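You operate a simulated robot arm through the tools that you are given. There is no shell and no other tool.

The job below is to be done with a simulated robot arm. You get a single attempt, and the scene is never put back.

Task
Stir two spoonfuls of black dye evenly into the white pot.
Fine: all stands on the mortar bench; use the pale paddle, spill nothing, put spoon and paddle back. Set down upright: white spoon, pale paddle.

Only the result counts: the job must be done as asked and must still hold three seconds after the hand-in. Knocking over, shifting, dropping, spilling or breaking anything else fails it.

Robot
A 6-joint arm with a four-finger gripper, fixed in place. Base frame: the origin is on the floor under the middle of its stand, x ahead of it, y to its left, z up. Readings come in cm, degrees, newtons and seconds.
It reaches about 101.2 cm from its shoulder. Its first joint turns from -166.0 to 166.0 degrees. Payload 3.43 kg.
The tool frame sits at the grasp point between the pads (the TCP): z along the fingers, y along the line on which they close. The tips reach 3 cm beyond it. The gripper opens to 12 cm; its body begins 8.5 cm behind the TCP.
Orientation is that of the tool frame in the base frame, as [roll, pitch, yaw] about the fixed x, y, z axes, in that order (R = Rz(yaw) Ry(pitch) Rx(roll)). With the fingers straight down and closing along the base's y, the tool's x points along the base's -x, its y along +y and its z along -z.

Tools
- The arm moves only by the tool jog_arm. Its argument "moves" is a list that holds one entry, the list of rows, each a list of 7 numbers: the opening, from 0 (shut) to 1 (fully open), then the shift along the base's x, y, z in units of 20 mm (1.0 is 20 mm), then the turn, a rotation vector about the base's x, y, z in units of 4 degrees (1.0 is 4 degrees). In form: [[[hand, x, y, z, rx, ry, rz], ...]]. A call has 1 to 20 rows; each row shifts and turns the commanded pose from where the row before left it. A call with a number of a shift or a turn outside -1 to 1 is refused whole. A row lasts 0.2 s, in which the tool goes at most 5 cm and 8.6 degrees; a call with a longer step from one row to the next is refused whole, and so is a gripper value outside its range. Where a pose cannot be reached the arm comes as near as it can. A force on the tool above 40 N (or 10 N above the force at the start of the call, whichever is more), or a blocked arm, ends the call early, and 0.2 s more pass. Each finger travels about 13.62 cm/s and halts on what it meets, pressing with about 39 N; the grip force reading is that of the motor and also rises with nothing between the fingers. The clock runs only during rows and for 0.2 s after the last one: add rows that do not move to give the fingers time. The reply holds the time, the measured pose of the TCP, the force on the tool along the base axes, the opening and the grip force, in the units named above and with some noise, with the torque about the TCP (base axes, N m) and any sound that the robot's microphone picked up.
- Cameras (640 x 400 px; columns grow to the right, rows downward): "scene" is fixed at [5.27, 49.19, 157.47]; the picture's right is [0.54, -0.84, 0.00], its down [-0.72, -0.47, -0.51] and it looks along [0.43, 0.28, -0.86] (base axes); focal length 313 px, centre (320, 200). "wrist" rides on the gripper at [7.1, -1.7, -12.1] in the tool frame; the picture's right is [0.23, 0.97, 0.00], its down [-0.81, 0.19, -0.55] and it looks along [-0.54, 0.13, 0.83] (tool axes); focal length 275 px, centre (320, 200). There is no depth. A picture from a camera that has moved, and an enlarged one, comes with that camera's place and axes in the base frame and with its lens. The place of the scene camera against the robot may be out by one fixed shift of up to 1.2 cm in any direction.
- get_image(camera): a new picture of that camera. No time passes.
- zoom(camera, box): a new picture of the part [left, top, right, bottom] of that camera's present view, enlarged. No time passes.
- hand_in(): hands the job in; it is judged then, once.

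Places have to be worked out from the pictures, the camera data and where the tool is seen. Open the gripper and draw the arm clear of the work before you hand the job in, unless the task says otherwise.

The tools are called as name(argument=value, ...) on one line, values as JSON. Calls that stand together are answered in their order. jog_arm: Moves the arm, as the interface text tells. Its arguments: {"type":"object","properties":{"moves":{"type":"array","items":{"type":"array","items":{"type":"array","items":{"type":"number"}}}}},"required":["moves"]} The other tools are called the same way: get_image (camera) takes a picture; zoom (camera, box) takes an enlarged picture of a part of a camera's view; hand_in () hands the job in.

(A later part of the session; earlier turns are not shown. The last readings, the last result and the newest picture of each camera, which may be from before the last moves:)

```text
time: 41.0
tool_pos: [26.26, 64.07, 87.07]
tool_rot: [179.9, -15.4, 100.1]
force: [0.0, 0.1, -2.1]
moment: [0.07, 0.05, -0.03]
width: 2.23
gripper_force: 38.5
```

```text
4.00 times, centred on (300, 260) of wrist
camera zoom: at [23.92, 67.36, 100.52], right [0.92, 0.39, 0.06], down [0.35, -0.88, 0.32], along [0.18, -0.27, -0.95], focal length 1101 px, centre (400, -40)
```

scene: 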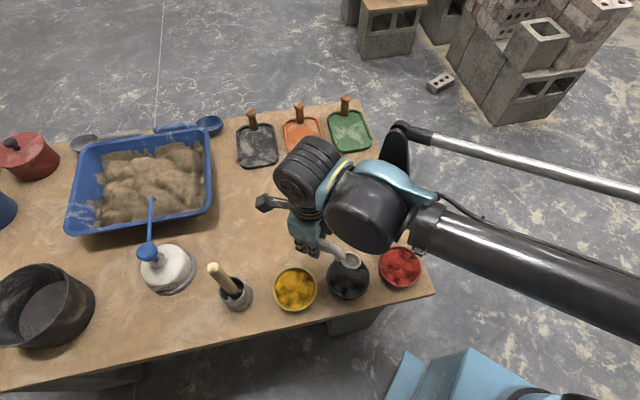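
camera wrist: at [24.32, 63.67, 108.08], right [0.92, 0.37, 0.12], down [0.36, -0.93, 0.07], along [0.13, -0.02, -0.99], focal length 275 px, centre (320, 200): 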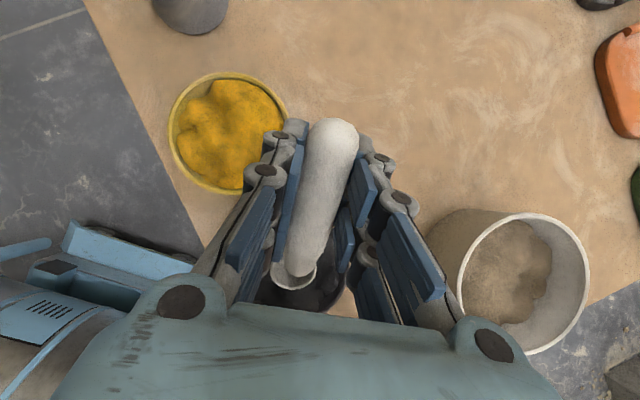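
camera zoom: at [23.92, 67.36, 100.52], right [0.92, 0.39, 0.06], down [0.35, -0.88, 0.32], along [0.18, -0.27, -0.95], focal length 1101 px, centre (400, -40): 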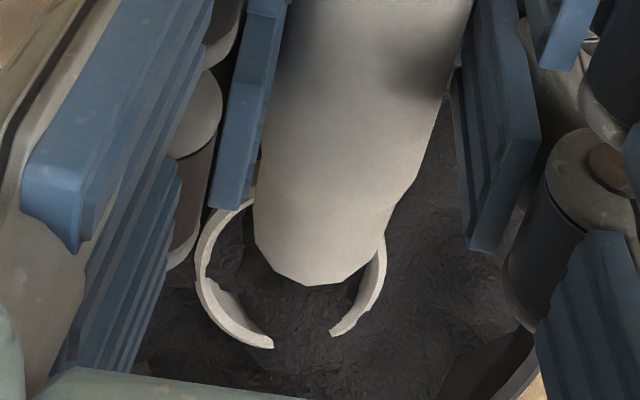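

The front of the rim is under the dye with almost no resistance, so the earlier force was likely the spoon's foot on the bowl's rim. I'll lower another 0.4 cm while watching the force.

jog_arm(moves=[[[0, 0, 0, -0.1, 0, 0, 0], [0, 0, 0, -0.1, 0, 0, 0], [0, 0, 0, 0, 0, 0, 0]]])

zoom(camera="scene", box=[310, 240, 390, 310])

zoom(camera="wrist", box=[220, 210, 380, 310])

```text
time: 41.8
tool_pos: [26.21, 64.04, 86.66]
tool_rot: [179.9, -15.5, 100.1]
force: [-0.1, -0.4, -0.4]
moment: [0.02, 0.0, 0.02]
width: 2.23
gripper_force: 38.8
```

```text
5.71 times, centred on (350, 275) of scene
camera zoom: at [5.27, 49.19, 157.47], right [0.54, -0.84, 0.0], down [-0.72, -0.47, -0.51], along [0.43, 0.28, -0.86], focal length 1790 px, centre (149, -229)
```

zoom: 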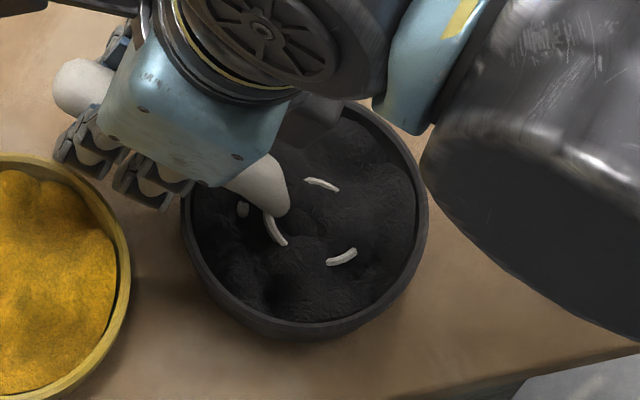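

```text
4.00 times, centred on (300, 260) of wrist
camera zoom: at [23.85, 67.34, 100.13], right [0.92, 0.39, 0.06], down [0.35, -0.88, 0.32], along [0.18, -0.27, -0.95], focal length 1101 px, centre (400, -40)
```

zoom: 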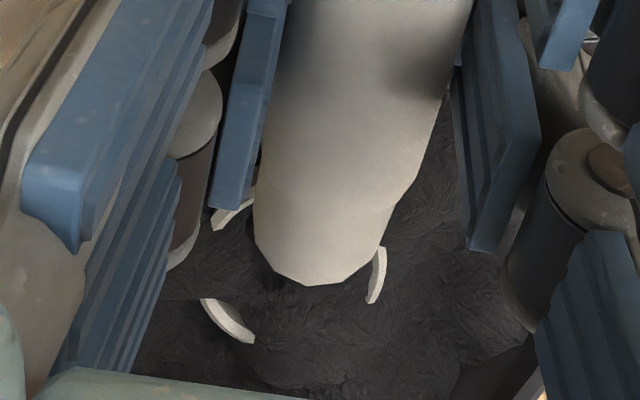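

Nearly the whole rim is now under the dye with no contact force. I'll dip 0.2 cm more, lift straight up slowly, then level the spoon above the bowl.

jog_arm(moves=[[[0, 0, 0, -0.1, 0, 0, 0], [0, 0, 0, 0, 0, 0, 0], [0, 0, 0, 0.1, 0, 0, 0], [0, 0, 0, 0.1, 0, 0, 0], [0, 0, 0, 0.1, -0.2, -0.035, 0], [0, 0, 0, 0.15, -0.2, -0.035, 0], [0, 0, 0, 0.15, -0.2, -0.035, 0], [0, 0, 0, 0.15, -0.2, -0.035, 0], [0, 0, 0, 0.15, -0.2, -0.035, 0], [0, 0, 0, 0.15, -0.2, -0.035, 0], [0, 0, 0, 0.15, -0.2, -0.035, 0], [0, -0.01, 0.06, 0.1, -0.4, -0.07, 0], [0, -0.01, 0.06, 0.1, -0.4, -0.07, 0], [0, -0.01, 0.06, 0.1, -0.4, -0.07, 0], [0, -0.01, 0.06, 0.1, -0.4, -0.07, 0], [0, -0.01, 0.06, 0.1, -0.4, -0.07, 0], [0, -0.01, 0.06, 0.1, -0.3, -0.05, 0], [0, 0, 0, 0.1, 0, 0, 0], [0, 0, 0, 0.1, 0, 0, 0], [0, 0, 0, 0, 0, 0, 0]]])

zoom(camera="scene", box=[310, 240, 390, 310])

zoom(camera="wrist", box=[220, 210, 380, 310])

```text
time: 46.0
tool_pos: [25.88, 64.95, 90.58]
tool_rot: [-180.0, -0.3, 100.1]
force: [0.1, 0.2, -1.3]
moment: [0.05, -0.03, 0.0]
width: 2.22
gripper_force: 38.6
```

```text
5.71 times, centred on (350, 275) of scene
camera zoom: at [5.27, 49.19, 157.47], right [0.54, -0.84, 0.0], down [-0.72, -0.47, -0.51], along [0.43, 0.28, -0.86], focal length 1790 px, centre (149, -229)
```

zoom: 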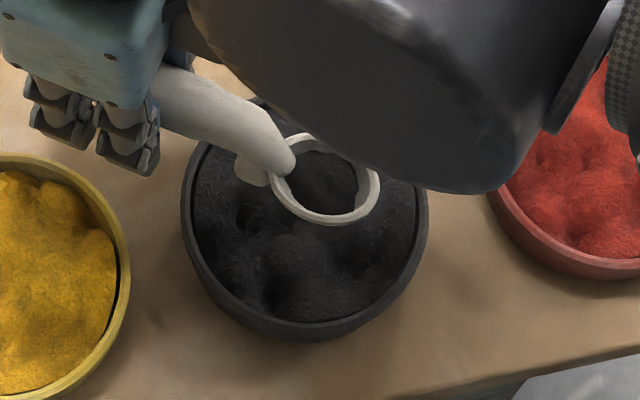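

```text
4.00 times, centred on (300, 260) of wrist
camera zoom: at [23.0, 71.48, 102.52], right [0.92, 0.4, 0.0], down [0.33, -0.77, 0.55], along [0.22, -0.5, -0.84], focal length 1101 px, centre (400, -40)
```

zoom: 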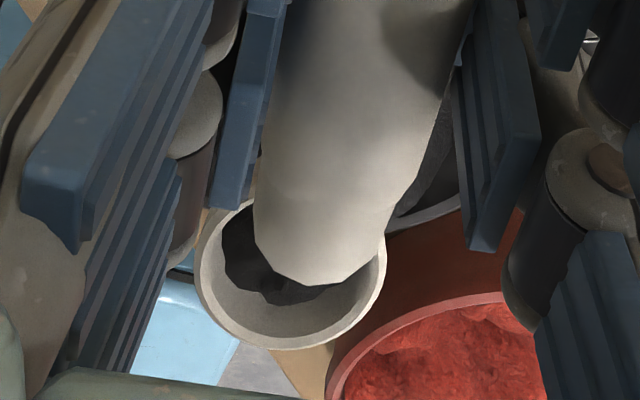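

The fill looks about the same as before. I'll compare with a tight zoom.

zoom(camera="scene", box=[338, 252, 364, 270])

zoom(camera="wrist", box=[262, 250, 326, 304])

```text
16.00 times, centred on (351, 261) of scene
camera zoom: at [5.27, 49.19, 157.47], right [0.54, -0.84, 0.0], down [-0.72, -0.47, -0.51], along [0.43, 0.28, -0.86], focal length 5013 px, centre (-176, -776)
```

zoom: 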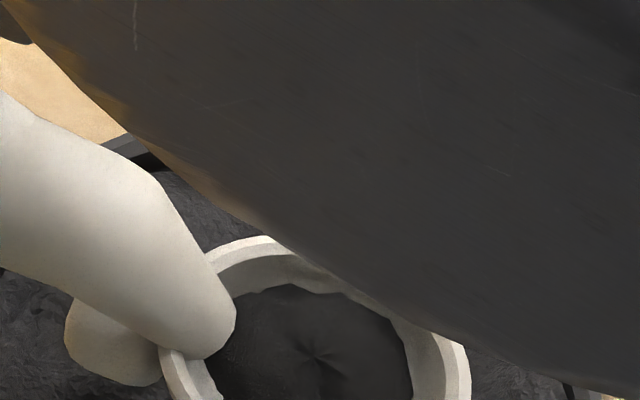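

```text
7.41 times, centred on (294, 277) of wrist
camera zoom: at [23.0, 71.48, 102.52], right [0.92, 0.4, 0.0], down [0.33, -0.77, 0.55], along [0.22, -0.5, -0.84], focal length 2039 px, centre (513, -370)
```

zoom: 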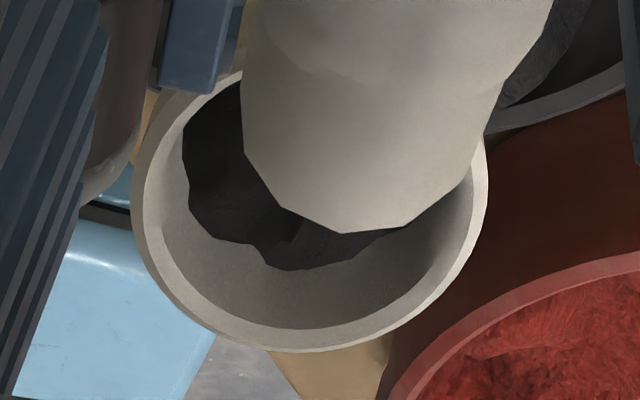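

The fill rose slightly, so technique matters. I'll turn to yaw 93°, which keeps the fingers further from the yellow bowl, then try a proper scoop: dip at 15°, sweep forward through the dye, and level off while rising.

jog_arm(moves=[[[0, 0.129, 0.1425, 0, 0, 0, -0.4375], [0, 0.129, 0.1425, 0, 0, 0, -0.4375], [0, 0.129, 0.1425, 0, 0, 0, -0.4375], [0, 0.129, 0.1425, 0, 0, 0, -0.4375], [0, 0.0046, -0.088, -0.035, 0.624, 0.0325, 0], [0, 0.0046, -0.088, -0.035, 0.624, 0.0325, 0], [0, 0.0046, -0.088, -0.035, 0.624, 0.0325, 0], [0, 0.0046, -0.088, -0.035, 0.624, 0.0325, 0], [0, 0.0046, -0.088, -0.035, 0.624, 0.0325, 0], [0, 0.0046, -0.088, -0.035, 0.624, 0.0325, 0], [0, 0, 0, -0.2, 0, 0, 0], [0, 0, 0, -0.2, 0, 0, 0], [0, 0, 0, -0.2, 0, 0, 0], [0, 0, 0, -0.2, 0, 0, 0], [0, 0, 0, -0.2, 0, 0, 0], [0, 0, 0, -0.2, 0, 0, 0], [0, 0, 0, -0.2, 0, 0, 0], [0, 0, 0, -0.2, 0, 0, 0], [0, 0, 0, -0.2, 0, 0, 0], [0, 0, 0, 0, 0, 0, 0]]])

zoom(camera="scene", box=[310, 240, 390, 310])

zoom(camera="wrist", box=[220, 210, 380, 310])

```text
time: 50.2
tool_pos: [28.66, 64.88, 86.52]
tool_rot: [180.0, -15.3, 93.2]
force: [0.3, 2.4, 12.4]
moment: [-1.07, -0.11, 0.06]
width: 2.27
gripper_force: 39.1
out of reach, approached as far as the arm can: row 3, 4
```

```text
5.71 times, centred on (350, 275) of scene
camera zoom: at [5.27, 49.19, 157.47], right [0.54, -0.84, 0.0], down [-0.72, -0.47, -0.51], along [0.43, 0.28, -0.86], focal length 1790 px, centre (149, -229)
```

zoom: 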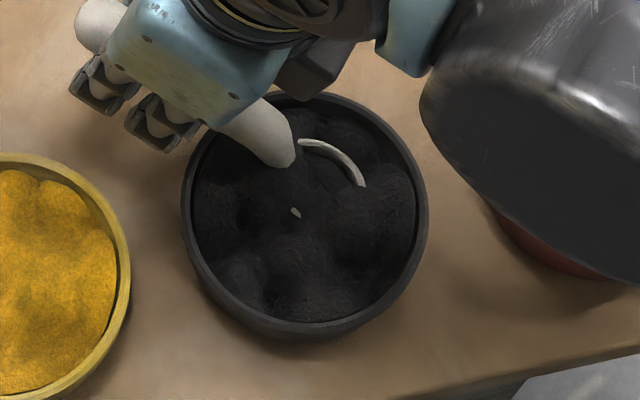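

```text
4.00 times, centred on (300, 260) of wrist
camera zoom: at [26.81, 68.41, 99.92], right [0.96, 0.27, 0.06], down [0.24, -0.92, 0.32], along [0.14, -0.29, -0.95], focal length 1101 px, centre (400, -40)
```

zoom: 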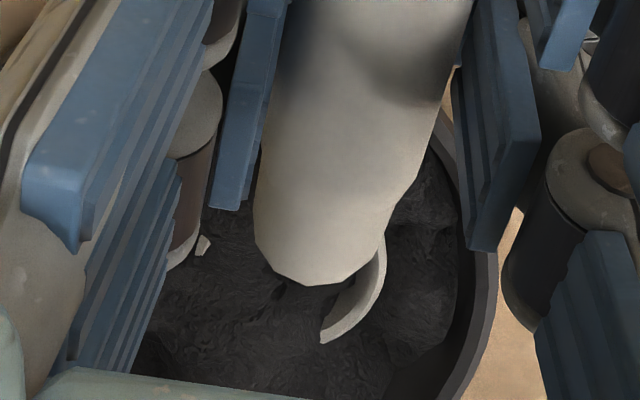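

The reach limit nudged the spoon about 1.7 cm to the +x side, and there is a light 12 N contact. I'll raise 0.3 cm, sweep forward gently, then level off while rising.

jog_arm(moves=[[[0, 0, 0, 0.075, 0, 0, 0], [0, 0, 0, 0.075, 0, 0, 0], [0, 0.006, -0.12, 0, 0, 0, 0], [0, 0.006, -0.12, 0, 0, 0, 0], [0, 0.006, -0.12, 0, 0, 0, 0], [0, 0.006, -0.12, 0, 0, 0, 0], [0, 0.006, -0.12, 0, 0, 0, 0], [0, 0.006, -0.12, 0, 0, 0, 0], [0, -0.006, 0.115, -0.107, -0.3745, -0.0195, 0], [0, -0.006, 0.115, -0.107, -0.3745, -0.0195, 0], [0, -0.0049, 0.0935, -0.032, -0.3745, -0.0195, 0], [0, -0.0049, 0.0935, -0.032, -0.3745, -0.0195, 0], [0, -0.0049, 0.0935, -0.032, -0.3745, -0.0195, 0], [0, -0.0049, 0.0935, -0.032, -0.3745, -0.0195, 0], [0, -0.002, 0.041, 0.047, -0.333, -0.0173, 0], [0, -0.002, 0.041, 0.047, -0.333, -0.0173, 0], [0, -0.002, 0.041, 0.047, -0.333, -0.0173, 0], [0, 0, 0.018, 0.3, -0.17, -0.009, 0], [0, 0, 0.018, 0.3, -0.17, -0.009, 0], [0, 0, 0.018, 0.3, -0.17, -0.009, 0]]])

zoom(camera="scene", box=[310, 240, 390, 310])

zoom(camera="wrist", box=[262, 250, 326, 304])

```text
time: 54.4
tool_pos: [28.98, 65.13, 88.15]
tool_rot: [-179.9, -0.4, 93.7]
force: [0.5, -0.8, -1.2]
moment: [0.09, 0.06, -0.01]
width: 2.27
gripper_force: 38.8
```

```text
5.71 times, centred on (350, 275) of scene
camera zoom: at [5.27, 49.19, 157.47], right [0.54, -0.84, 0.0], down [-0.72, -0.47, -0.51], along [0.43, 0.28, -0.86], focal length 1790 px, centre (149, -229)
```

zoom: 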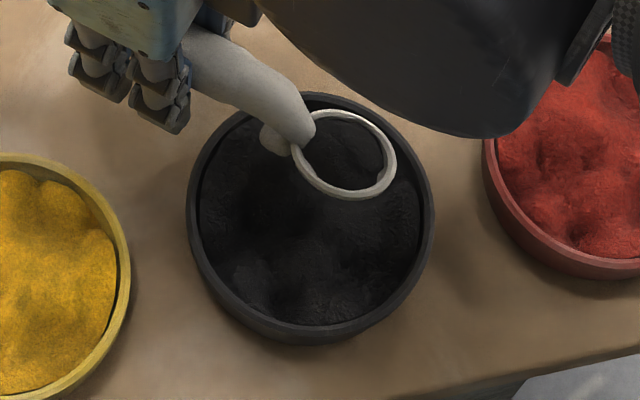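

```text
7.41 times, centred on (294, 277) of wrist
camera zoom: at [26.87, 71.93, 100.19], right [0.96, 0.29, 0.0], down [0.25, -0.8, 0.55], along [0.16, -0.52, -0.84], focal length 2039 px, centre (513, -370)
```

zoom: 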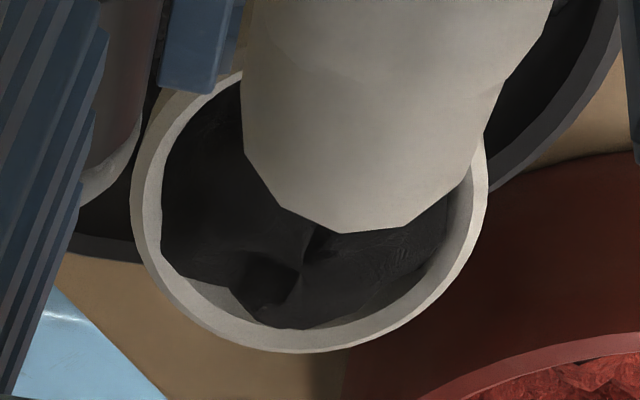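

That sweep filled the spoon nearly to the brim, and the bowl is back at its original place. I'll lift gently with the spoon level before carrying it.

jog_arm(moves=[[[0, 0, 0, 0.1, 0, 0, 0], [0, 0, 0, 0.2, 0, 0, 0], [0, 0, 0, 0.3, 0, 0, 0], [0, 0, 0, 0.4, 0, 0, 0], [0, 0, 0, 0.4, 0, 0, 0], [0, 0, 0, 0.4, 0, 0, 0], [0, 0, 0, 0.4, 0, 0, 0], [0, 0, 0, 0.4, 0, 0, 0], [0, 0, 0, 0.4, 0, 0, 0], [0, 0, 0, 0.3, 0, 0, 0], [0, 0, 0, 0.2, 0, 0, 0], [0, 0, 0, 0.1, 0, 0, 0], [0, 0, 0, 0, 0, 0, 0]]])

zoom(camera="wrist", box=[220, 210, 380, 310])

zoom(camera="scene", box=[280, 220, 440, 320])

```text
time: 57.2
tool_pos: [29.01, 65.13, 95.47]
tool_rot: [-179.8, -0.3, 93.7]
force: [0.0, 0.3, -1.4]
moment: [0.08, 0.02, 0.01]
width: 2.27
gripper_force: 39.1
```

```text
4.00 times, centred on (300, 260) of wrist
camera zoom: at [26.93, 71.9, 107.48], right [0.96, 0.29, 0.0], down [0.25, -0.8, 0.55], along [0.16, -0.52, -0.84], focal length 1101 px, centre (400, -40)
```

zoom: 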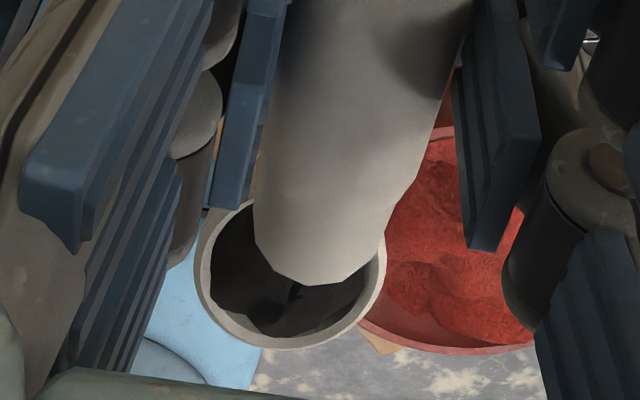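

```text
4.00 times, centred on (360, 270) of scene
camera zoom: at [5.27, 49.19, 157.47], right [0.54, -0.84, 0.0], down [-0.72, -0.47, -0.51], along [0.43, 0.28, -0.86], focal length 1253 px, centre (160, -80)
```

zoom: 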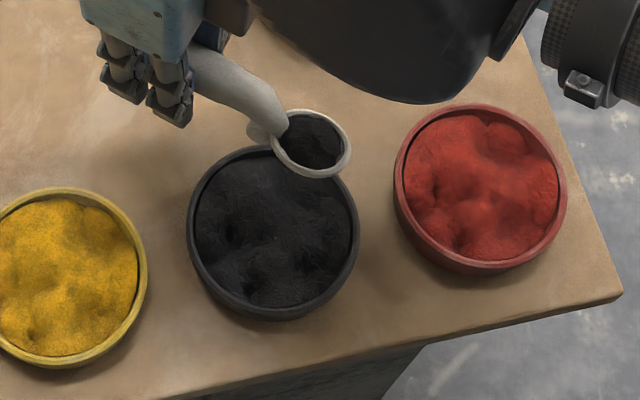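

The spoon is full and level, with nothing spilled. I'll carry it slowly across to above the pot, with ramped starts and stops.

jog_arm(moves=[[[0, 0.143, 0.065, 0, 0, 0, 0], [0, 0.286, 0.131, 0, 0, 0, 0], [0, 0.428, 0.196, 0, 0, 0, 0], [0, 0.476, 0.218, 0, 0, 0, 0], [0, 0.476, 0.218, 0, 0, 0, 0], [0, 0.476, 0.218, 0, 0, 0, 0], [0, 0.476, 0.218, 0, 0, 0, 0], [0, 0.476, 0.218, 0, 0, 0, 0], [0, 0.476, 0.218, 0, 0, 0, 0], [0, 0.476, 0.218, 0, 0, 0, 0], [0, 0.476, 0.218, 0, 0, 0, 0], [0, 0.476, 0.218, 0, 0, 0, 0], [0, 0.476, 0.218, 0, 0, 0, 0], [0, 0.476, 0.218, 0, 0, 0, 0], [0, 0.476, 0.218, 0, 0, 0, 0], [0, 0.476, 0.218, 0, 0, 0, 0], [0, 0.476, 0.218, 0, 0, 0, 0], [0, 0.428, 0.196, 0, 0, 0, 0], [0, 0.286, 0.131, 0, 0, 0, 0], [0, 0.143, 0.065, 0, 0, 0, 0]]])

get_image(camera="wrist")

zoom(camera="scene", box=[280, 140, 440, 240])

```text
time: 61.4
tool_pos: [45.47, 72.92, 95.53]
tool_rot: [180.0, -0.3, 93.1]
force: [-0.1, -0.7, -0.3]
moment: [0.09, -0.03, -0.02]
width: 2.23
gripper_force: 39.4
```

```text
taken
camera wrist: at [43.42, 79.64, 107.44], right [0.96, 0.28, 0.0], down [0.24, -0.8, 0.55], along [0.16, -0.53, -0.84], focal length 275 px, centre (320, 200)
```

wrist: 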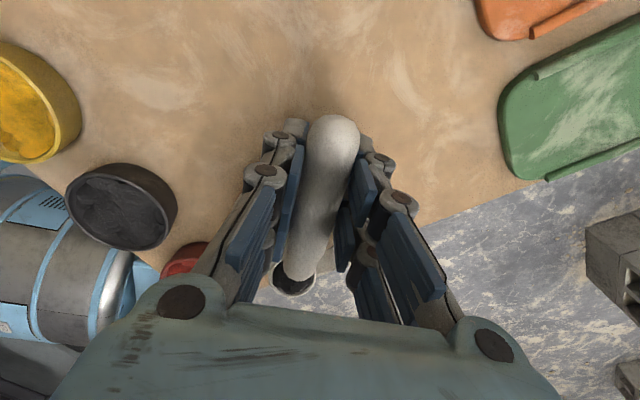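

```text
4.00 times, centred on (360, 190) of scene
camera zoom: at [5.27, 49.19, 157.47], right [0.54, -0.84, 0.0], down [-0.72, -0.47, -0.51], along [0.43, 0.28, -0.86], focal length 1253 px, centre (160, 240)
```

zoom: 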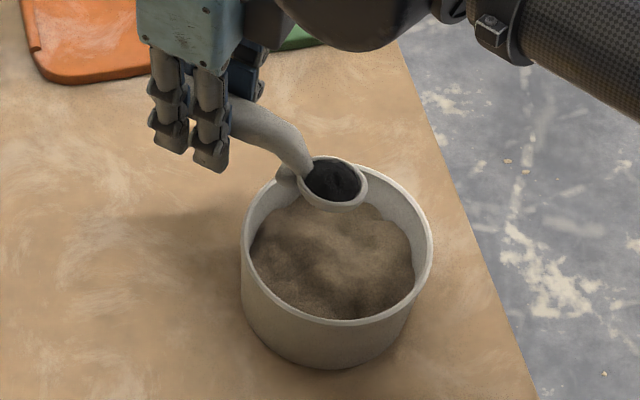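

The spoon is above the pot (centre ≈ (46.2, 62.75)), slightly on its near side. I'll begin tipping nose-down, first to 40°, moving the TCP so the spoon stays over the pot just above its rim.

jog_arm(moves=[[[0, 0.0134, -0.081, -0.0095, 0.499, 0.027, 0], [0, 0.0134, -0.081, -0.0095, 0.499, 0.027, 0], [0, 0.0134, -0.081, -0.0095, 0.499, 0.027, 0], [0, 0.0134, -0.081, -0.0095, 0.499, 0.027, 0], [0, 0.0134, -0.081, -0.0095, 0.499, 0.027, 0], [0, 0.0134, -0.081, -0.0095, 0.499, 0.027, 0], [0, 0.0134, -0.081, -0.0095, 0.499, 0.027, 0], [0, 0.0134, -0.081, -0.0095, 0.499, 0.027, 0], [0, 0.0134, -0.081, -0.0095, 0.499, 0.027, 0], [0, 0.0134, -0.081, -0.0095, 0.499, 0.027, 0], [0, 0.0066, -0.1223, 0.1115, 0.499, 0.027, 0], [0, 0.0066, -0.1223, 0.1115, 0.499, 0.027, 0], [0, 0.0066, -0.1223, 0.1115, 0.499, 0.027, 0], [0, 0.0066, -0.1223, 0.1115, 0.499, 0.027, 0], [0, 0.0066, -0.1223, 0.1115, 0.499, 0.027, 0], [0, 0.0066, -0.1223, 0.1115, 0.499, 0.027, 0], [0, 0.0066, -0.1223, 0.1115, 0.499, 0.027, 0], [0, 0.0066, -0.1223, 0.1115, 0.499, 0.027, 0], [0, 0.0066, -0.1223, 0.1115, 0.499, 0.027, 0], [0, 0.0066, -0.1223, 0.1115, 0.499, 0.027, 0]]])

zoom(camera="wrist", box=[200, 160, 440, 310])

zoom(camera="scene", box=[280, 140, 440, 240])

```text
time: 65.6
tool_pos: [45.85, 68.7, 97.51]
tool_rot: [179.9, -40.4, 93.1]
force: [-0.5, 0.0, -0.6]
moment: [0.06, 0.0, 0.03]
width: 2.24
gripper_force: 38.8
```

```text
2.67 times, centred on (320, 235) of wrist
camera zoom: at [44.35, 66.2, 111.18], right [0.96, 0.23, 0.15], down [0.24, -0.96, -0.1], along [0.12, 0.14, -0.98], focal length 734 px, centre (320, 107)
```

zoom: 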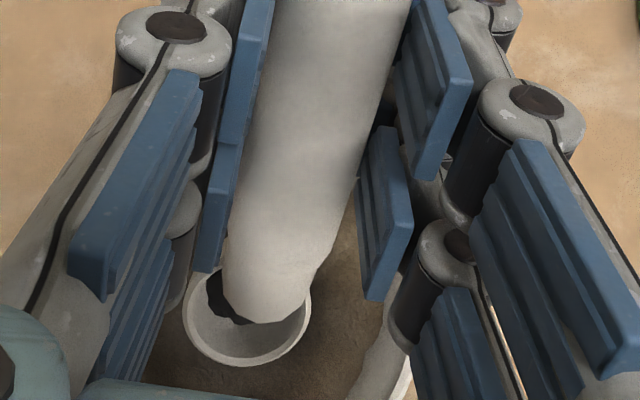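

```text
4.00 times, centred on (360, 190) of scene
camera zoom: at [5.27, 49.19, 157.47], right [0.54, -0.84, 0.0], down [-0.72, -0.47, -0.51], along [0.43, 0.28, -0.86], focal length 1253 px, centre (160, 240)
```

zoom: 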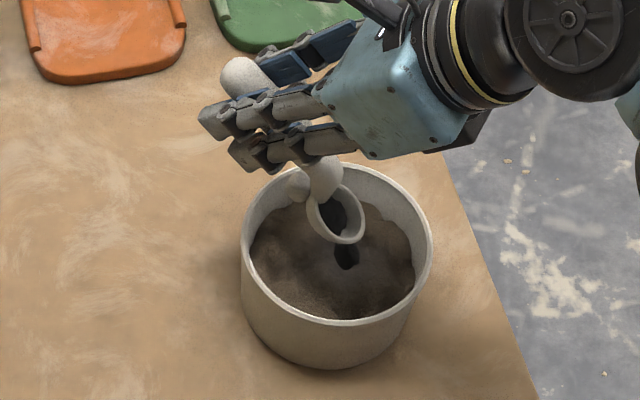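

Dye is starting to fall into the pot below the lip. I'll continue tipping to 80°.

jog_arm(moves=[[[0, 0.0104, -0.1916, 0.0788, 0.624, 0.034, 0], [0, 0.0104, -0.1916, 0.0788, 0.624, 0.034, 0], [0, 0.0104, -0.1916, 0.0788, 0.624, 0.034, 0], [0, 0.0104, -0.1916, 0.0788, 0.624, 0.034, 0], [0, 0.0104, -0.1916, 0.0788, 0.624, 0.034, 0], [0, 0.0104, -0.1916, 0.0788, 0.624, 0.034, 0], [0, 0.0104, -0.1916, 0.0788, 0.624, 0.034, 0], [0, 0.0104, -0.1916, 0.0788, 0.624, 0.034, 0], [0, 0.0112, -0.2072, 0.009, 0.624, 0.034, 0], [0, 0.0112, -0.2072, 0.009, 0.624, 0.034, 0], [0, 0.0112, -0.2072, 0.009, 0.624, 0.034, 0], [0, 0.0112, -0.2072, 0.009, 0.624, 0.034, 0], [0, 0.0112, -0.2072, 0.009, 0.624, 0.034, 0], [0, 0.0112, -0.2072, 0.009, 0.624, 0.034, 0], [0, 0.0112, -0.2072, 0.009, 0.624, 0.034, 0], [0, 0.0112, -0.2072, 0.009, 0.624, 0.034, 0], [0, 0, 0, 0, 0, 0, 0], [0, 0, 0, 0, 0, 0, 0]]])

get_image(camera="wrist")

zoom(camera="scene", box=[280, 140, 440, 240])

get_image(camera="scene")

```text
time: 69.4
tool_pos: [46.18, 62.44, 98.84]
tool_rot: [-179.5, -80.5, 92.6]
force: [-0.3, 0.1, -1.0]
moment: [-0.05, -0.01, 0.04]
width: 2.23
gripper_force: 39.1
```

```text
taken
camera wrist: at [45.13, 51.55, 107.79], right [0.97, 0.09, 0.23], down [0.23, -0.67, -0.71], along [0.09, 0.74, -0.67], focal length 275 px, centre (320, 200)
```

wrist: 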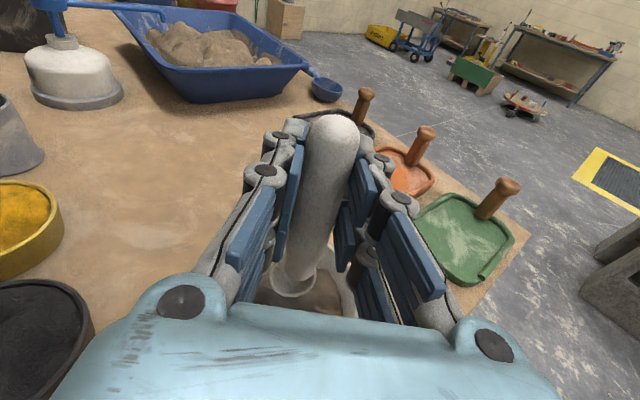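

```text
4.00 times, centred on (360, 190) of scene
camera zoom: at [5.27, 49.19, 157.47], right [0.54, -0.84, 0.0], down [-0.72, -0.47, -0.51], along [0.43, 0.28, -0.86], focal length 1253 px, centre (160, 240)
```

zoom: 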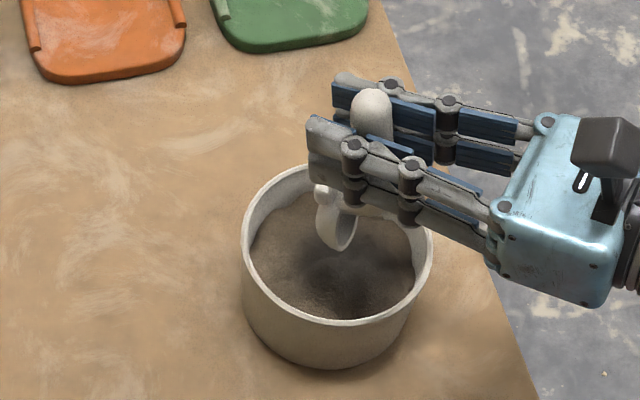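

```text
taken
```

scene: 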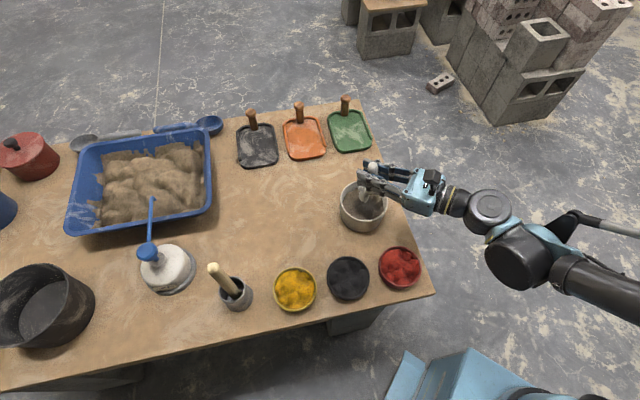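

Most of the dye has landed in the pot as a dark patch. I'll tip on to 100° to empty the spoon fully, then look inside it.

jog_arm(moves=[[[0, 0.0106, -0.197, -0.063, 0.624, 0.034, 0], [0, 0.0106, -0.197, -0.063, 0.624, 0.034, 0], [0, 0.0106, -0.197, -0.063, 0.624, 0.034, 0], [0, 0.0106, -0.197, -0.063, 0.624, 0.034, 0], [0, 0.0106, -0.197, -0.063, 0.624, 0.034, 0], [0, 0.0106, -0.197, -0.063, 0.624, 0.034, 0], [0, 0.0106, -0.197, -0.063, 0.624, 0.034, 0], [0, 0.0106, -0.197, -0.063, 0.624, 0.034, 0], [0, 0, 0, 0, 0, 0, 0], [0, 0, 0, 0, 0, 0, 0]]])

zoom(camera="scene", box=[320, 155, 420, 235])

zoom(camera="wrist", box=[220, 210, 380, 310])

```text
time: 71.6
tool_pos: [46.35, 59.4, 97.78]
tool_rot: [-0.6, -79.6, -86.1]
force: [-0.8, -0.2, -0.7]
moment: [-0.06, 0.01, -0.03]
width: 2.2
gripper_force: 39.0
```

```text
5.00 times, centred on (370, 195) of scene
camera zoom: at [5.27, 49.19, 157.47], right [0.54, -0.84, 0.0], down [-0.72, -0.47, -0.51], along [0.43, 0.28, -0.86], focal length 1567 px, centre (70, 225)
```

zoom: 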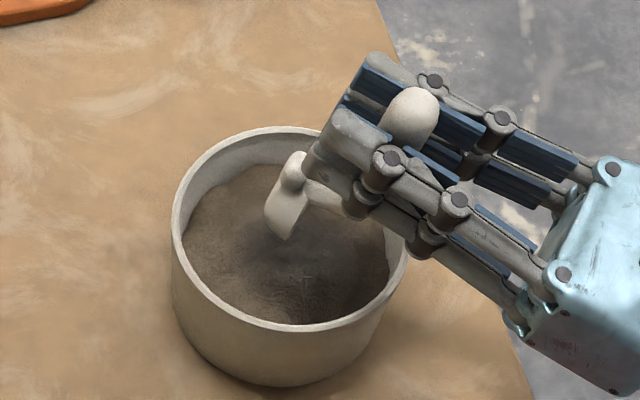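

```text
4.00 times, centred on (300, 260) of wrist
camera zoom: at [45.44, 46.02, 102.49], right [0.97, 0.01, 0.22], down [0.21, -0.39, -0.9], along [0.08, 0.92, -0.38], focal length 1101 px, centre (400, -40)
```

zoom: 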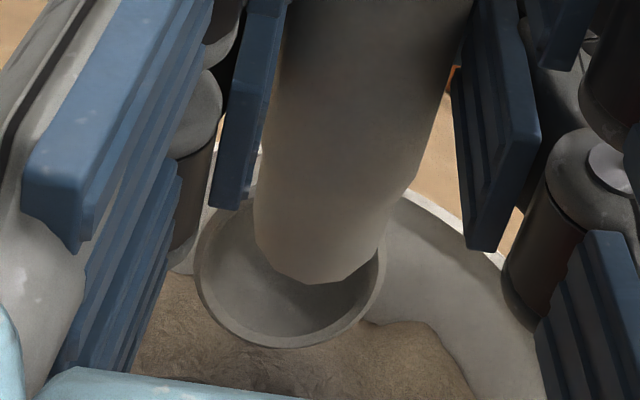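

The spoon interior is clean and empty. I'll tilt back toward level over the pot in two calls, then return for the second scoop.

jog_arm(moves=[[[0, -0.017, 0.3155, 0.1, -0.998, -0.054, 0], [0, -0.017, 0.3155, 0.1, -0.998, -0.054, 0], [0, -0.017, 0.3155, 0.1, -0.998, -0.054, 0], [0, -0.017, 0.3155, 0.1, -0.998, -0.054, 0], [0, -0.017, 0.3155, 0.1, -0.998, -0.054, 0], [0, -0.018, 0.3315, 0.05, -0.998, -0.054, 0], [0, -0.018, 0.3315, 0.05, -0.998, -0.054, 0], [0, -0.018, 0.3315, 0.05, -0.998, -0.054, 0], [0, -0.018, 0.3315, 0.05, -0.998, -0.054, 0], [0, -0.018, 0.3315, 0.05, -0.998, -0.054, 0], [0, -0.0166, 0.3065, -0.1, -0.998, -0.054, 0], [0, -0.0166, 0.3065, -0.1, -0.998, -0.054, 0], [0, -0.0166, 0.3065, -0.1, -0.998, -0.054, 0], [0, -0.0166, 0.3065, -0.1, -0.998, -0.054, 0], [0, -0.0166, 0.3065, -0.1, -0.998, -0.054, 0], [0, -0.0132, 0.2446, -0.18, -0.998, -0.054, 0], [0, -0.0132, 0.2446, -0.18, -0.998, -0.054, 0], [0, -0.0132, 0.2446, -0.18, -0.998, -0.054, 0], [0, -0.0132, 0.2446, -0.18, -0.998, -0.054, 0], [0, -0.0132, 0.2446, -0.18, -0.998, -0.054, 0]]])

jog_arm(moves=[[[0, -0.0268, 0.162, 0.02, -0.998, -0.054, 0.2], [0, -0.0268, 0.162, 0.02, -0.998, -0.054, 0.2], [0, -0.0268, 0.162, 0.02, -0.998, -0.054, 0.2], [0, -0.0268, 0.162, 0.02, -0.998, -0.054, 0.2], [0, -0.0268, 0.162, 0.02, -0.998, -0.054, 0.2], [0, 0, 0, 0, 0, 0, 0], [0, 0, 0, 0, 0, 0, 0]]])

get_image(camera="wrist")

zoom(camera="scene", box=[280, 140, 440, 240])

```text
time: 75.8
tool_pos: [45.88, 71.25, 96.47]
tool_rot: [-180.0, -20.5, 93.1]
force: [-0.3, 0.3, -0.2]
moment: [0.07, 0.0, -0.01]
width: 2.26
gripper_force: 39.0
```

```text
time: 77.4
tool_pos: [45.38, 72.88, 96.62]
tool_rot: [-179.2, -0.5, 97.0]
force: [0.2, -0.2, -1.0]
moment: [0.08, 0.04, 0.04]
width: 2.27
gripper_force: 39.1
```

```text
taken
camera wrist: at [43.1, 79.59, 108.66], right [0.94, 0.35, -0.01], down [0.3, -0.79, 0.54], along [0.18, -0.51, -0.84], focal length 275 px, centre (320, 200)
```

wrist: 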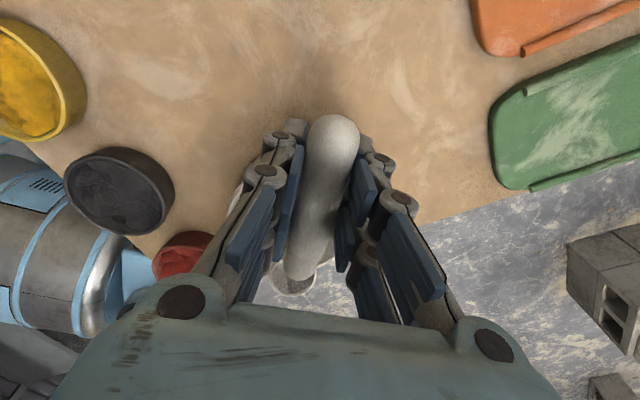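

```text
4.00 times, centred on (360, 190) of scene
camera zoom: at [5.27, 49.19, 157.47], right [0.54, -0.84, 0.0], down [-0.72, -0.47, -0.51], along [0.43, 0.28, -0.86], focal length 1253 px, centre (160, 240)
```

zoom: 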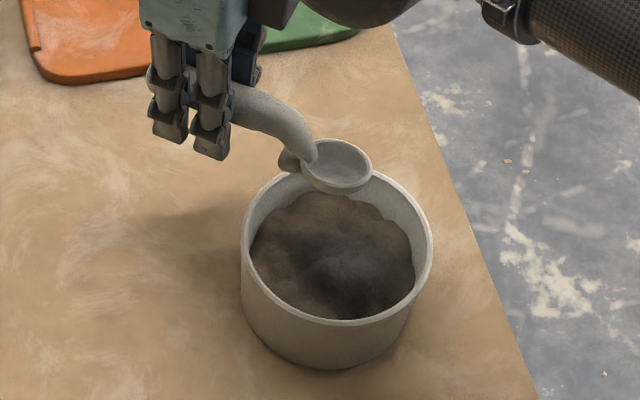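

The first spoonful is all in the pot and the spoon is clean. I'll go back over the black bowl at yaw 99°, keeping a little off the joint limit.

jog_arm(moves=[[[0, -0.512, -0.188, -0.04, 0.0013, -0.0105, 0.026], [0, -0.512, -0.188, -0.04, 0.0013, -0.0105, 0.026], [0, -0.512, -0.188, -0.04, 0.0013, -0.0105, 0.026], [0, -0.512, -0.188, -0.04, 0.0013, -0.0105, 0.026], [0, -0.512, -0.188, -0.04, 0.0013, -0.0105, 0.026], [0, -0.512, -0.188, -0.04, 0.0013, -0.0105, 0.026], [0, -0.512, -0.188, -0.04, 0.0013, -0.0105, 0.026], [0, -0.512, -0.188, -0.04, 0.0013, -0.0105, 0.026], [0, -0.512, -0.188, -0.04, 0.0013, -0.0105, 0.026], [0, -0.512, -0.188, -0.04, 0.0013, -0.0105, 0.026], [0, -0.512, -0.188, -0.04, 0.0013, -0.0105, 0.026], [0, -0.512, -0.188, -0.04, 0.0013, -0.0105, 0.026], [0, -0.512, -0.188, -0.04, 0.0013, -0.0105, 0.026], [0, -0.512, -0.188, -0.04, 0.0013, -0.0105, 0.026], [0, -0.512, -0.188, -0.04, 0.0013, -0.0105, 0.026], [0, -0.512, -0.188, -0.04, 0.0013, -0.0105, 0.026], [0, -0.512, -0.188, -0.04, 0.0013, -0.0105, 0.026], [0, -0.512, -0.188, -0.04, 0.0013, -0.0105, 0.026], [0, -0.512, -0.188, -0.04, 0.0013, -0.0105, 0.026], [0, 0, 0, 0, 0, 0, 0]]])

zoom(camera="scene", box=[310, 240, 390, 310])

zoom(camera="scene", box=[300, 150, 440, 240])

```text
time: 81.6
tool_pos: [26.12, 65.75, 95.13]
tool_rot: [179.9, -0.7, 98.9]
force: [-0.1, 0.4, -1.9]
moment: [0.07, 0.01, 0.02]
width: 2.29
gripper_force: 38.5
```

```text
5.71 times, centred on (350, 275) of scene
camera zoom: at [5.27, 49.19, 157.47], right [0.54, -0.84, 0.0], down [-0.72, -0.47, -0.51], along [0.43, 0.28, -0.86], focal length 1790 px, centre (149, -229)
```

zoom: 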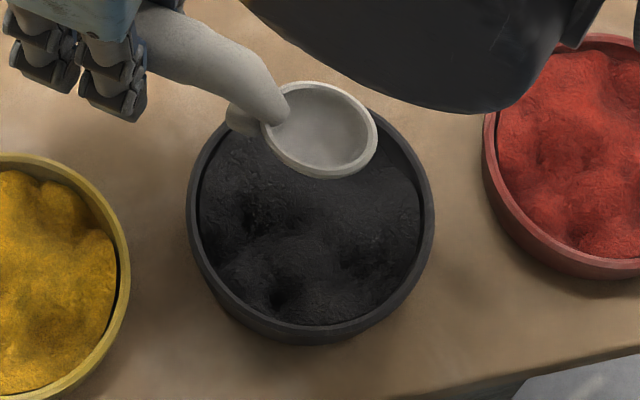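

```text
4.44 times, centred on (370, 195) of scene
camera zoom: at [5.27, 49.19, 157.47], right [0.54, -0.84, 0.0], down [-0.72, -0.47, -0.51], along [0.43, 0.28, -0.86], focal length 1392 px, centre (98, 222)
```

zoom: 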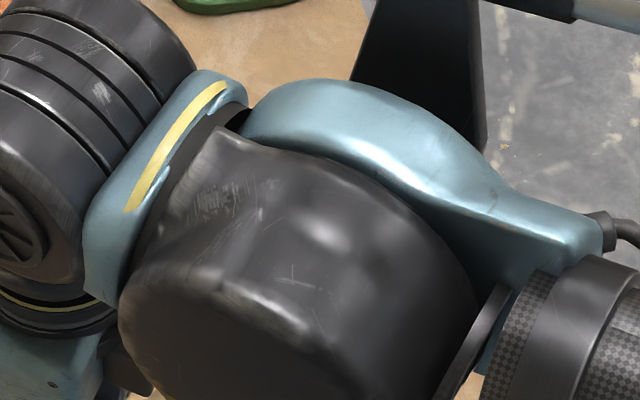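

The spoon is over the black bowl at s≈−0.4. I'll tilt to 15° and dip to the sweep depth (rim ≈ 81.6).

jog_arm(moves=[[[0, -0.0025, -0.066, -0.31, 0.441, 0.07, 0], [0, -0.0025, -0.066, -0.31, 0.441, 0.07, 0], [0, -0.0025, -0.066, -0.31, 0.441, 0.07, 0], [0, -0.0025, -0.066, -0.31, 0.441, 0.07, 0], [0, -0.0025, -0.066, -0.31, 0.441, 0.07, 0], [0, -0.0025, -0.066, -0.31, 0.441, 0.07, 0], [0, -0.0025, -0.066, -0.31, 0.441, 0.07, 0], [0, -0.0025, -0.066, -0.31, 0.441, 0.07, 0], [0, 0, 0, -0.189, 0, 0, 0], [0, 0, 0, -0.189, 0, 0, 0], [0, 0, 0, -0.189, 0, 0, 0], [0, 0, 0, -0.189, 0, 0, 0], [0, 0, 0, -0.189, 0, 0, 0], [0, 0, 0, -0.189, 0, 0, 0], [0, 0, 0, -0.189, 0, 0, 0], [0, 0, 0, -0.189, 0, 0, 0], [0, 0, 0, -0.189, 0, 0, 0], [0, 0, 0, 0, 0, 0, 0]]])

zoom(camera="scene", box=[310, 240, 390, 310])

zoom(camera="wrist", box=[220, 210, 380, 310])

```text
time: 85.4
tool_pos: [25.97, 64.82, 86.78]
tool_rot: [179.9, -14.9, 98.9]
force: [0.0, -0.5, -0.7]
moment: [0.06, 0.0, 0.01]
width: 2.22
gripper_force: 39.2
```

```text
5.71 times, centred on (350, 275) of scene
camera zoom: at [5.27, 49.19, 157.47], right [0.54, -0.84, 0.0], down [-0.72, -0.47, -0.51], along [0.43, 0.28, -0.86], focal length 1790 px, centre (149, -229)
```

zoom: 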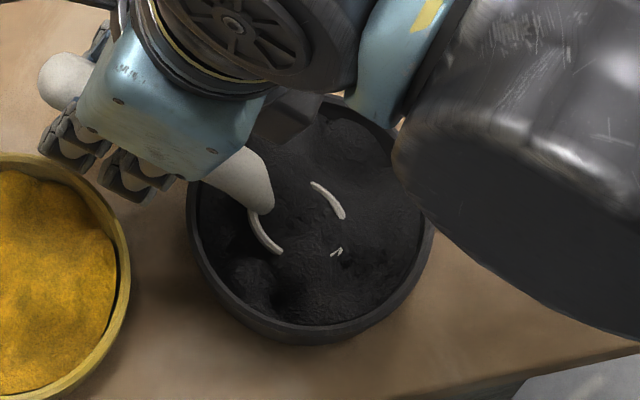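

```text
4.00 times, centred on (300, 260) of wrist
camera zoom: at [23.75, 68.12, 100.19], right [0.93, 0.37, 0.06], down [0.33, -0.89, 0.33], along [0.17, -0.28, -0.94], focal length 1101 px, centre (400, -40)
```

zoom: 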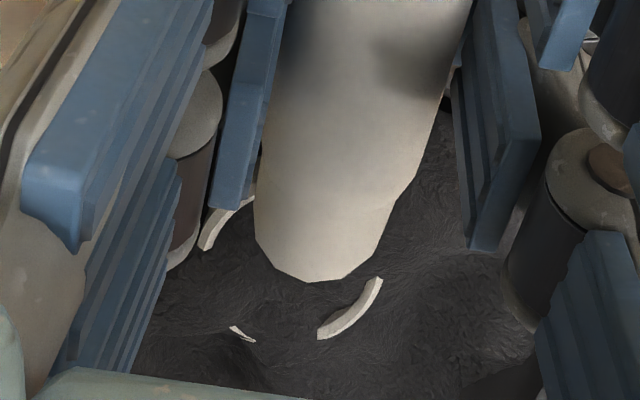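

The rim is mostly under the dye with no contact force. I'll sweep forward and level off while rising, as before.

jog_arm(moves=[[[0, 0.0186, -0.1173, -0.01, 0, 0, 0], [0, 0.0186, -0.1173, -0.01, 0, 0, 0], [0, 0.0186, -0.1173, 0, 0, 0, 0], [0, 0.0186, -0.1173, 0, 0, 0, 0], [0, 0.0186, -0.1173, 0, 0, 0, 0], [0, 0.0186, -0.1173, 0, 0, 0, 0], [0, 0.0186, -0.1173, 0, 0, 0, 0], [0, 0.0186, -0.1173, 0, 0, 0, 0], [0, -0.018, 0.1135, -0.093, -0.37, -0.0585, 0], [0, -0.018, 0.1135, -0.083, -0.37, -0.0585, 0], [0, -0.0147, 0.0926, -0.037, -0.37, -0.0585, 0], [0, -0.0147, 0.0926, -0.037, -0.37, -0.0585, 0], [0, -0.0147, 0.0926, -0.037, -0.37, -0.0585, 0], [0, -0.0147, 0.0926, -0.037, -0.37, -0.0585, 0], [0, -0.0064, 0.0405, 0.047, -0.329, -0.052, 0], [0, -0.0064, 0.0405, 0.047, -0.329, -0.052, 0], [0, -0.0064, 0.0405, 0.047, -0.329, -0.052, 0], [0, 0, 0.018, 0.3, -0.17, -0.026, 0], [0, 0, 0.018, 0.3, -0.17, -0.026, 0], [0, 0, 0.018, 0.3, -0.17, -0.026, 0]]])

zoom(camera="scene", box=[310, 240, 390, 310])

zoom(camera="wrist", box=[262, 250, 326, 304])

```text
time: 89.6
tool_pos: [26.09, 64.47, 88.22]
tool_rot: [-180.0, 0.3, 98.9]
force: [0.1, -0.4, -0.8]
moment: [0.06, 0.0, 0.0]
width: 2.25
gripper_force: 38.9
```

```text
5.71 times, centred on (350, 275) of scene
camera zoom: at [5.27, 49.19, 157.47], right [0.54, -0.84, 0.0], down [-0.72, -0.47, -0.51], along [0.43, 0.28, -0.86], focal length 1790 px, centre (149, -229)
```

zoom: 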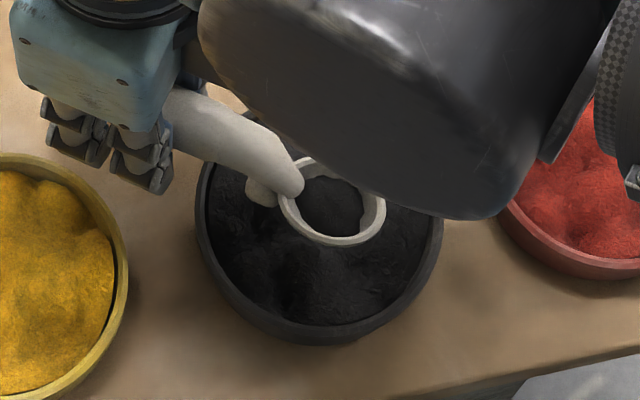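

```text
7.41 times, centred on (294, 277) of wrist
camera zoom: at [23.42, 71.18, 100.15], right [0.93, 0.38, 0.0], down [0.31, -0.77, 0.56], along [0.21, -0.51, -0.83], focal length 2039 px, centre (513, -370)
```

zoom: 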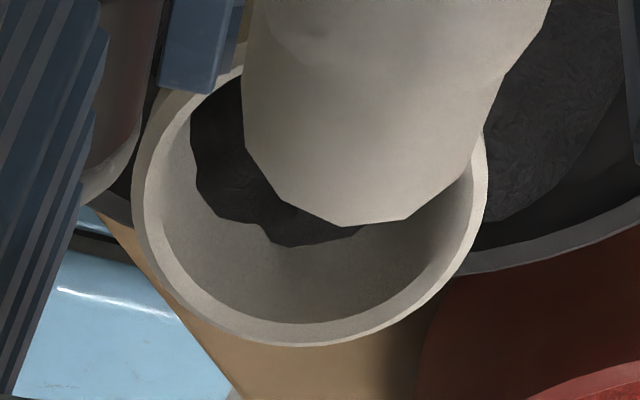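

This scoop is only about half full, and the sweep nudged the bowl about 4 mm toward −y. Filling seems to build up with repeated dips, so I'll dip again with a shorter sweep that stays clear of the walls.

jog_arm(moves=[[[0, 0.014, -0.003, 0.16, 0.617, 0.098, 0], [0, 0.014, -0.003, 0.16, 0.617, 0.098, 0], [0, 0.014, -0.003, 0.16, 0.617, 0.098, 0], [0, 0.014, -0.003, 0.16, 0.617, 0.098, 0], [0, 0.014, -0.003, 0.16, 0.617, 0.098, 0], [0, 0.014, -0.003, 0.16, 0.617, 0.098, 0], [0, 0, 0, -0.189, 0, 0, 0], [0, 0, 0, -0.189, 0, 0, 0], [0, 0, 0, -0.189, 0, 0, 0], [0, 0, 0, -0.189, 0, 0, 0], [0, 0, 0, -0.189, 0, 0, 0], [0, 0, 0, -0.189, 0, 0, 0], [0, 0, 0, -0.189, 0, 0, 0], [0, 0, 0, -0.189, 0, 0, 0], [0, 0, 0, -0.189, 0, 0, 0], [0, 0, 0, 0, 0, 0, 0]]])

zoom(camera="scene", box=[310, 240, 390, 310])

zoom(camera="wrist", box=[220, 210, 380, 310])

```text
time: 93.0
tool_pos: [26.25, 64.37, 86.81]
tool_rot: [180.0, -14.9, 98.9]
force: [-0.2, 0.9, -0.8]
moment: [0.04, 0.01, 0.02]
width: 2.24
gripper_force: 38.9
```

```text
5.71 times, centred on (350, 275) of scene
camera zoom: at [5.27, 49.19, 157.47], right [0.54, -0.84, 0.0], down [-0.72, -0.47, -0.51], along [0.43, 0.28, -0.86], focal length 1790 px, centre (149, -229)
```

zoom: 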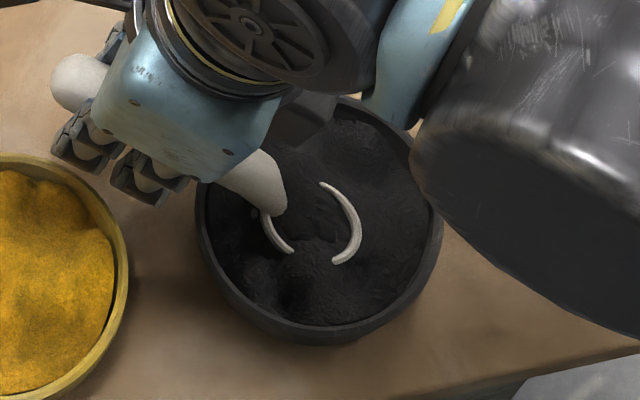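

```text
4.00 times, centred on (300, 260) of wrist
camera zoom: at [24.0, 67.66, 100.16], right [0.93, 0.37, 0.06], down [0.33, -0.88, 0.33], along [0.17, -0.28, -0.94], focal length 1101 px, centre (400, -40)
```

zoom: 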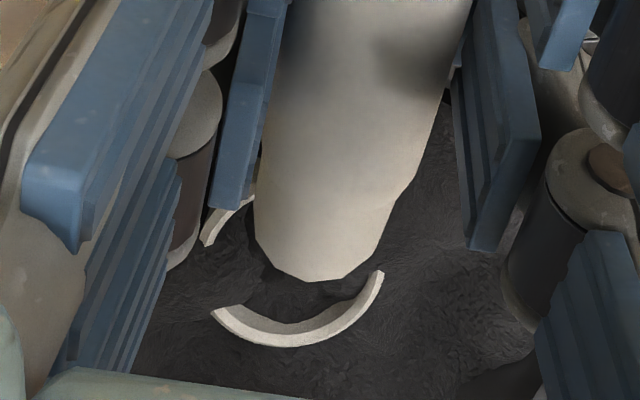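

The front lip isn't under enough dye. I'll steepen to 22° so the lip digs in, push forward 1.2 cm, then curl back toward level as I rise.

jog_arm(moves=[[[0, 0.0135, -0.085, 0.099, 0.432, 0.0684, 0], [0, 0.0135, -0.085, 0.099, 0.432, 0.0684, 0], [0, 0.0135, -0.085, 0.099, 0.432, 0.0684, 0], [0, 0.0135, -0.085, 0.099, 0.432, 0.0684, 0], [0, 0.0157, -0.0988, 0, 0, 0, 0], [0, 0.0157, -0.0988, 0, 0, 0, 0], [0, 0.0157, -0.0988, 0, 0, 0, 0], [0, 0.0157, -0.0988, 0, 0, 0, 0], [0, 0.0157, -0.0988, 0, 0, 0, 0], [0, 0.0157, -0.0988, 0, 0, 0, 0], [0, -0.018, 0.113, -0.14, -0.576, -0.0912, 0], [0, -0.018, 0.113, -0.14, -0.576, -0.0912, 0], [0, -0.018, 0.113, -0.14, -0.576, -0.0912, 0], [0, -0.01, 0.064, -0.083, -0.37, -0.0585, 0], [0, -0.01, 0.064, -0.083, -0.37, -0.0585, 0], [0, -0.0088, 0.0554, -0.037, -0.37, -0.0585, 0], [0, -0.0088, 0.0554, -0.037, -0.37, -0.0585, 0], [0, -0.0088, 0.0554, -0.037, -0.37, -0.0585, 0], [0, -0.0088, 0.0554, -0.037, -0.37, -0.0585, 0], [0, 0, 0, 0.05, 0, 0, 0]]])

jog_arm(moves=[[[0, -0.0064, 0.0405, 0.047, -0.329, -0.052, 0], [0, -0.0064, 0.0405, 0.047, -0.329, -0.052, 0], [0, -0.0064, 0.0405, 0.047, -0.329, -0.052, 0], [0, 0, 0.018, 0.3, -0.17, -0.026, 0], [0, 0, 0.018, 0.3, -0.17, -0.026, 0], [0, 0, 0.018, 0.3, -0.17, -0.026, 0], [0, 0, 0, 0, 0, 0, 0]]])

zoom(camera="scene", box=[310, 240, 390, 310])

zoom(camera="wrist", box=[262, 250, 326, 304])

```text
time: 97.2
tool_pos: [26.25, 63.84, 86.21]
tool_rot: [-179.9, -5.8, 98.9]
force: [-0.4, 0.7, -1.3]
moment: [0.07, 0.0, 0.03]
width: 2.27
gripper_force: 39.4
```

```text
time: 98.8
tool_pos: [26.36, 64.06, 88.16]
tool_rot: [-180.0, 0.2, 99.0]
force: [0.1, 0.8, -1.2]
moment: [0.06, 0.0, 0.0]
width: 2.25
gripper_force: 38.4
```

```text
5.71 times, centred on (350, 275) of scene
camera zoom: at [5.27, 49.19, 157.47], right [0.54, -0.84, 0.0], down [-0.72, -0.47, -0.51], along [0.43, 0.28, -0.86], focal length 1790 px, centre (149, -229)
```

zoom: 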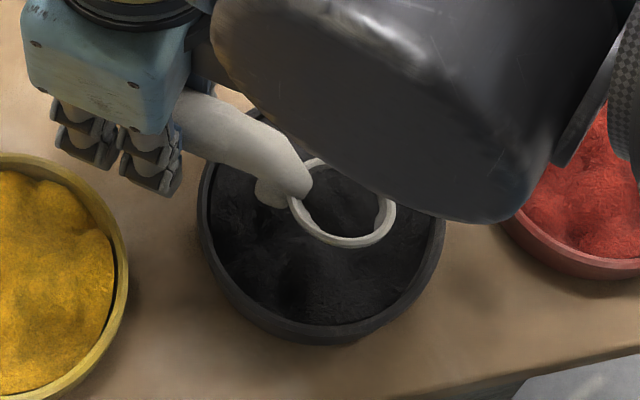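

```text
7.41 times, centred on (294, 277) of wrist
camera zoom: at [23.56, 70.83, 100.1], right [0.93, 0.38, 0.0], down [0.31, -0.77, 0.56], along [0.21, -0.51, -0.83], focal length 2039 px, centre (513, -370)
```

zoom: 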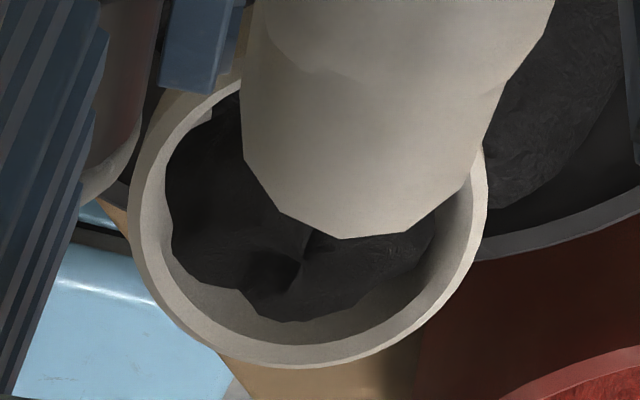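

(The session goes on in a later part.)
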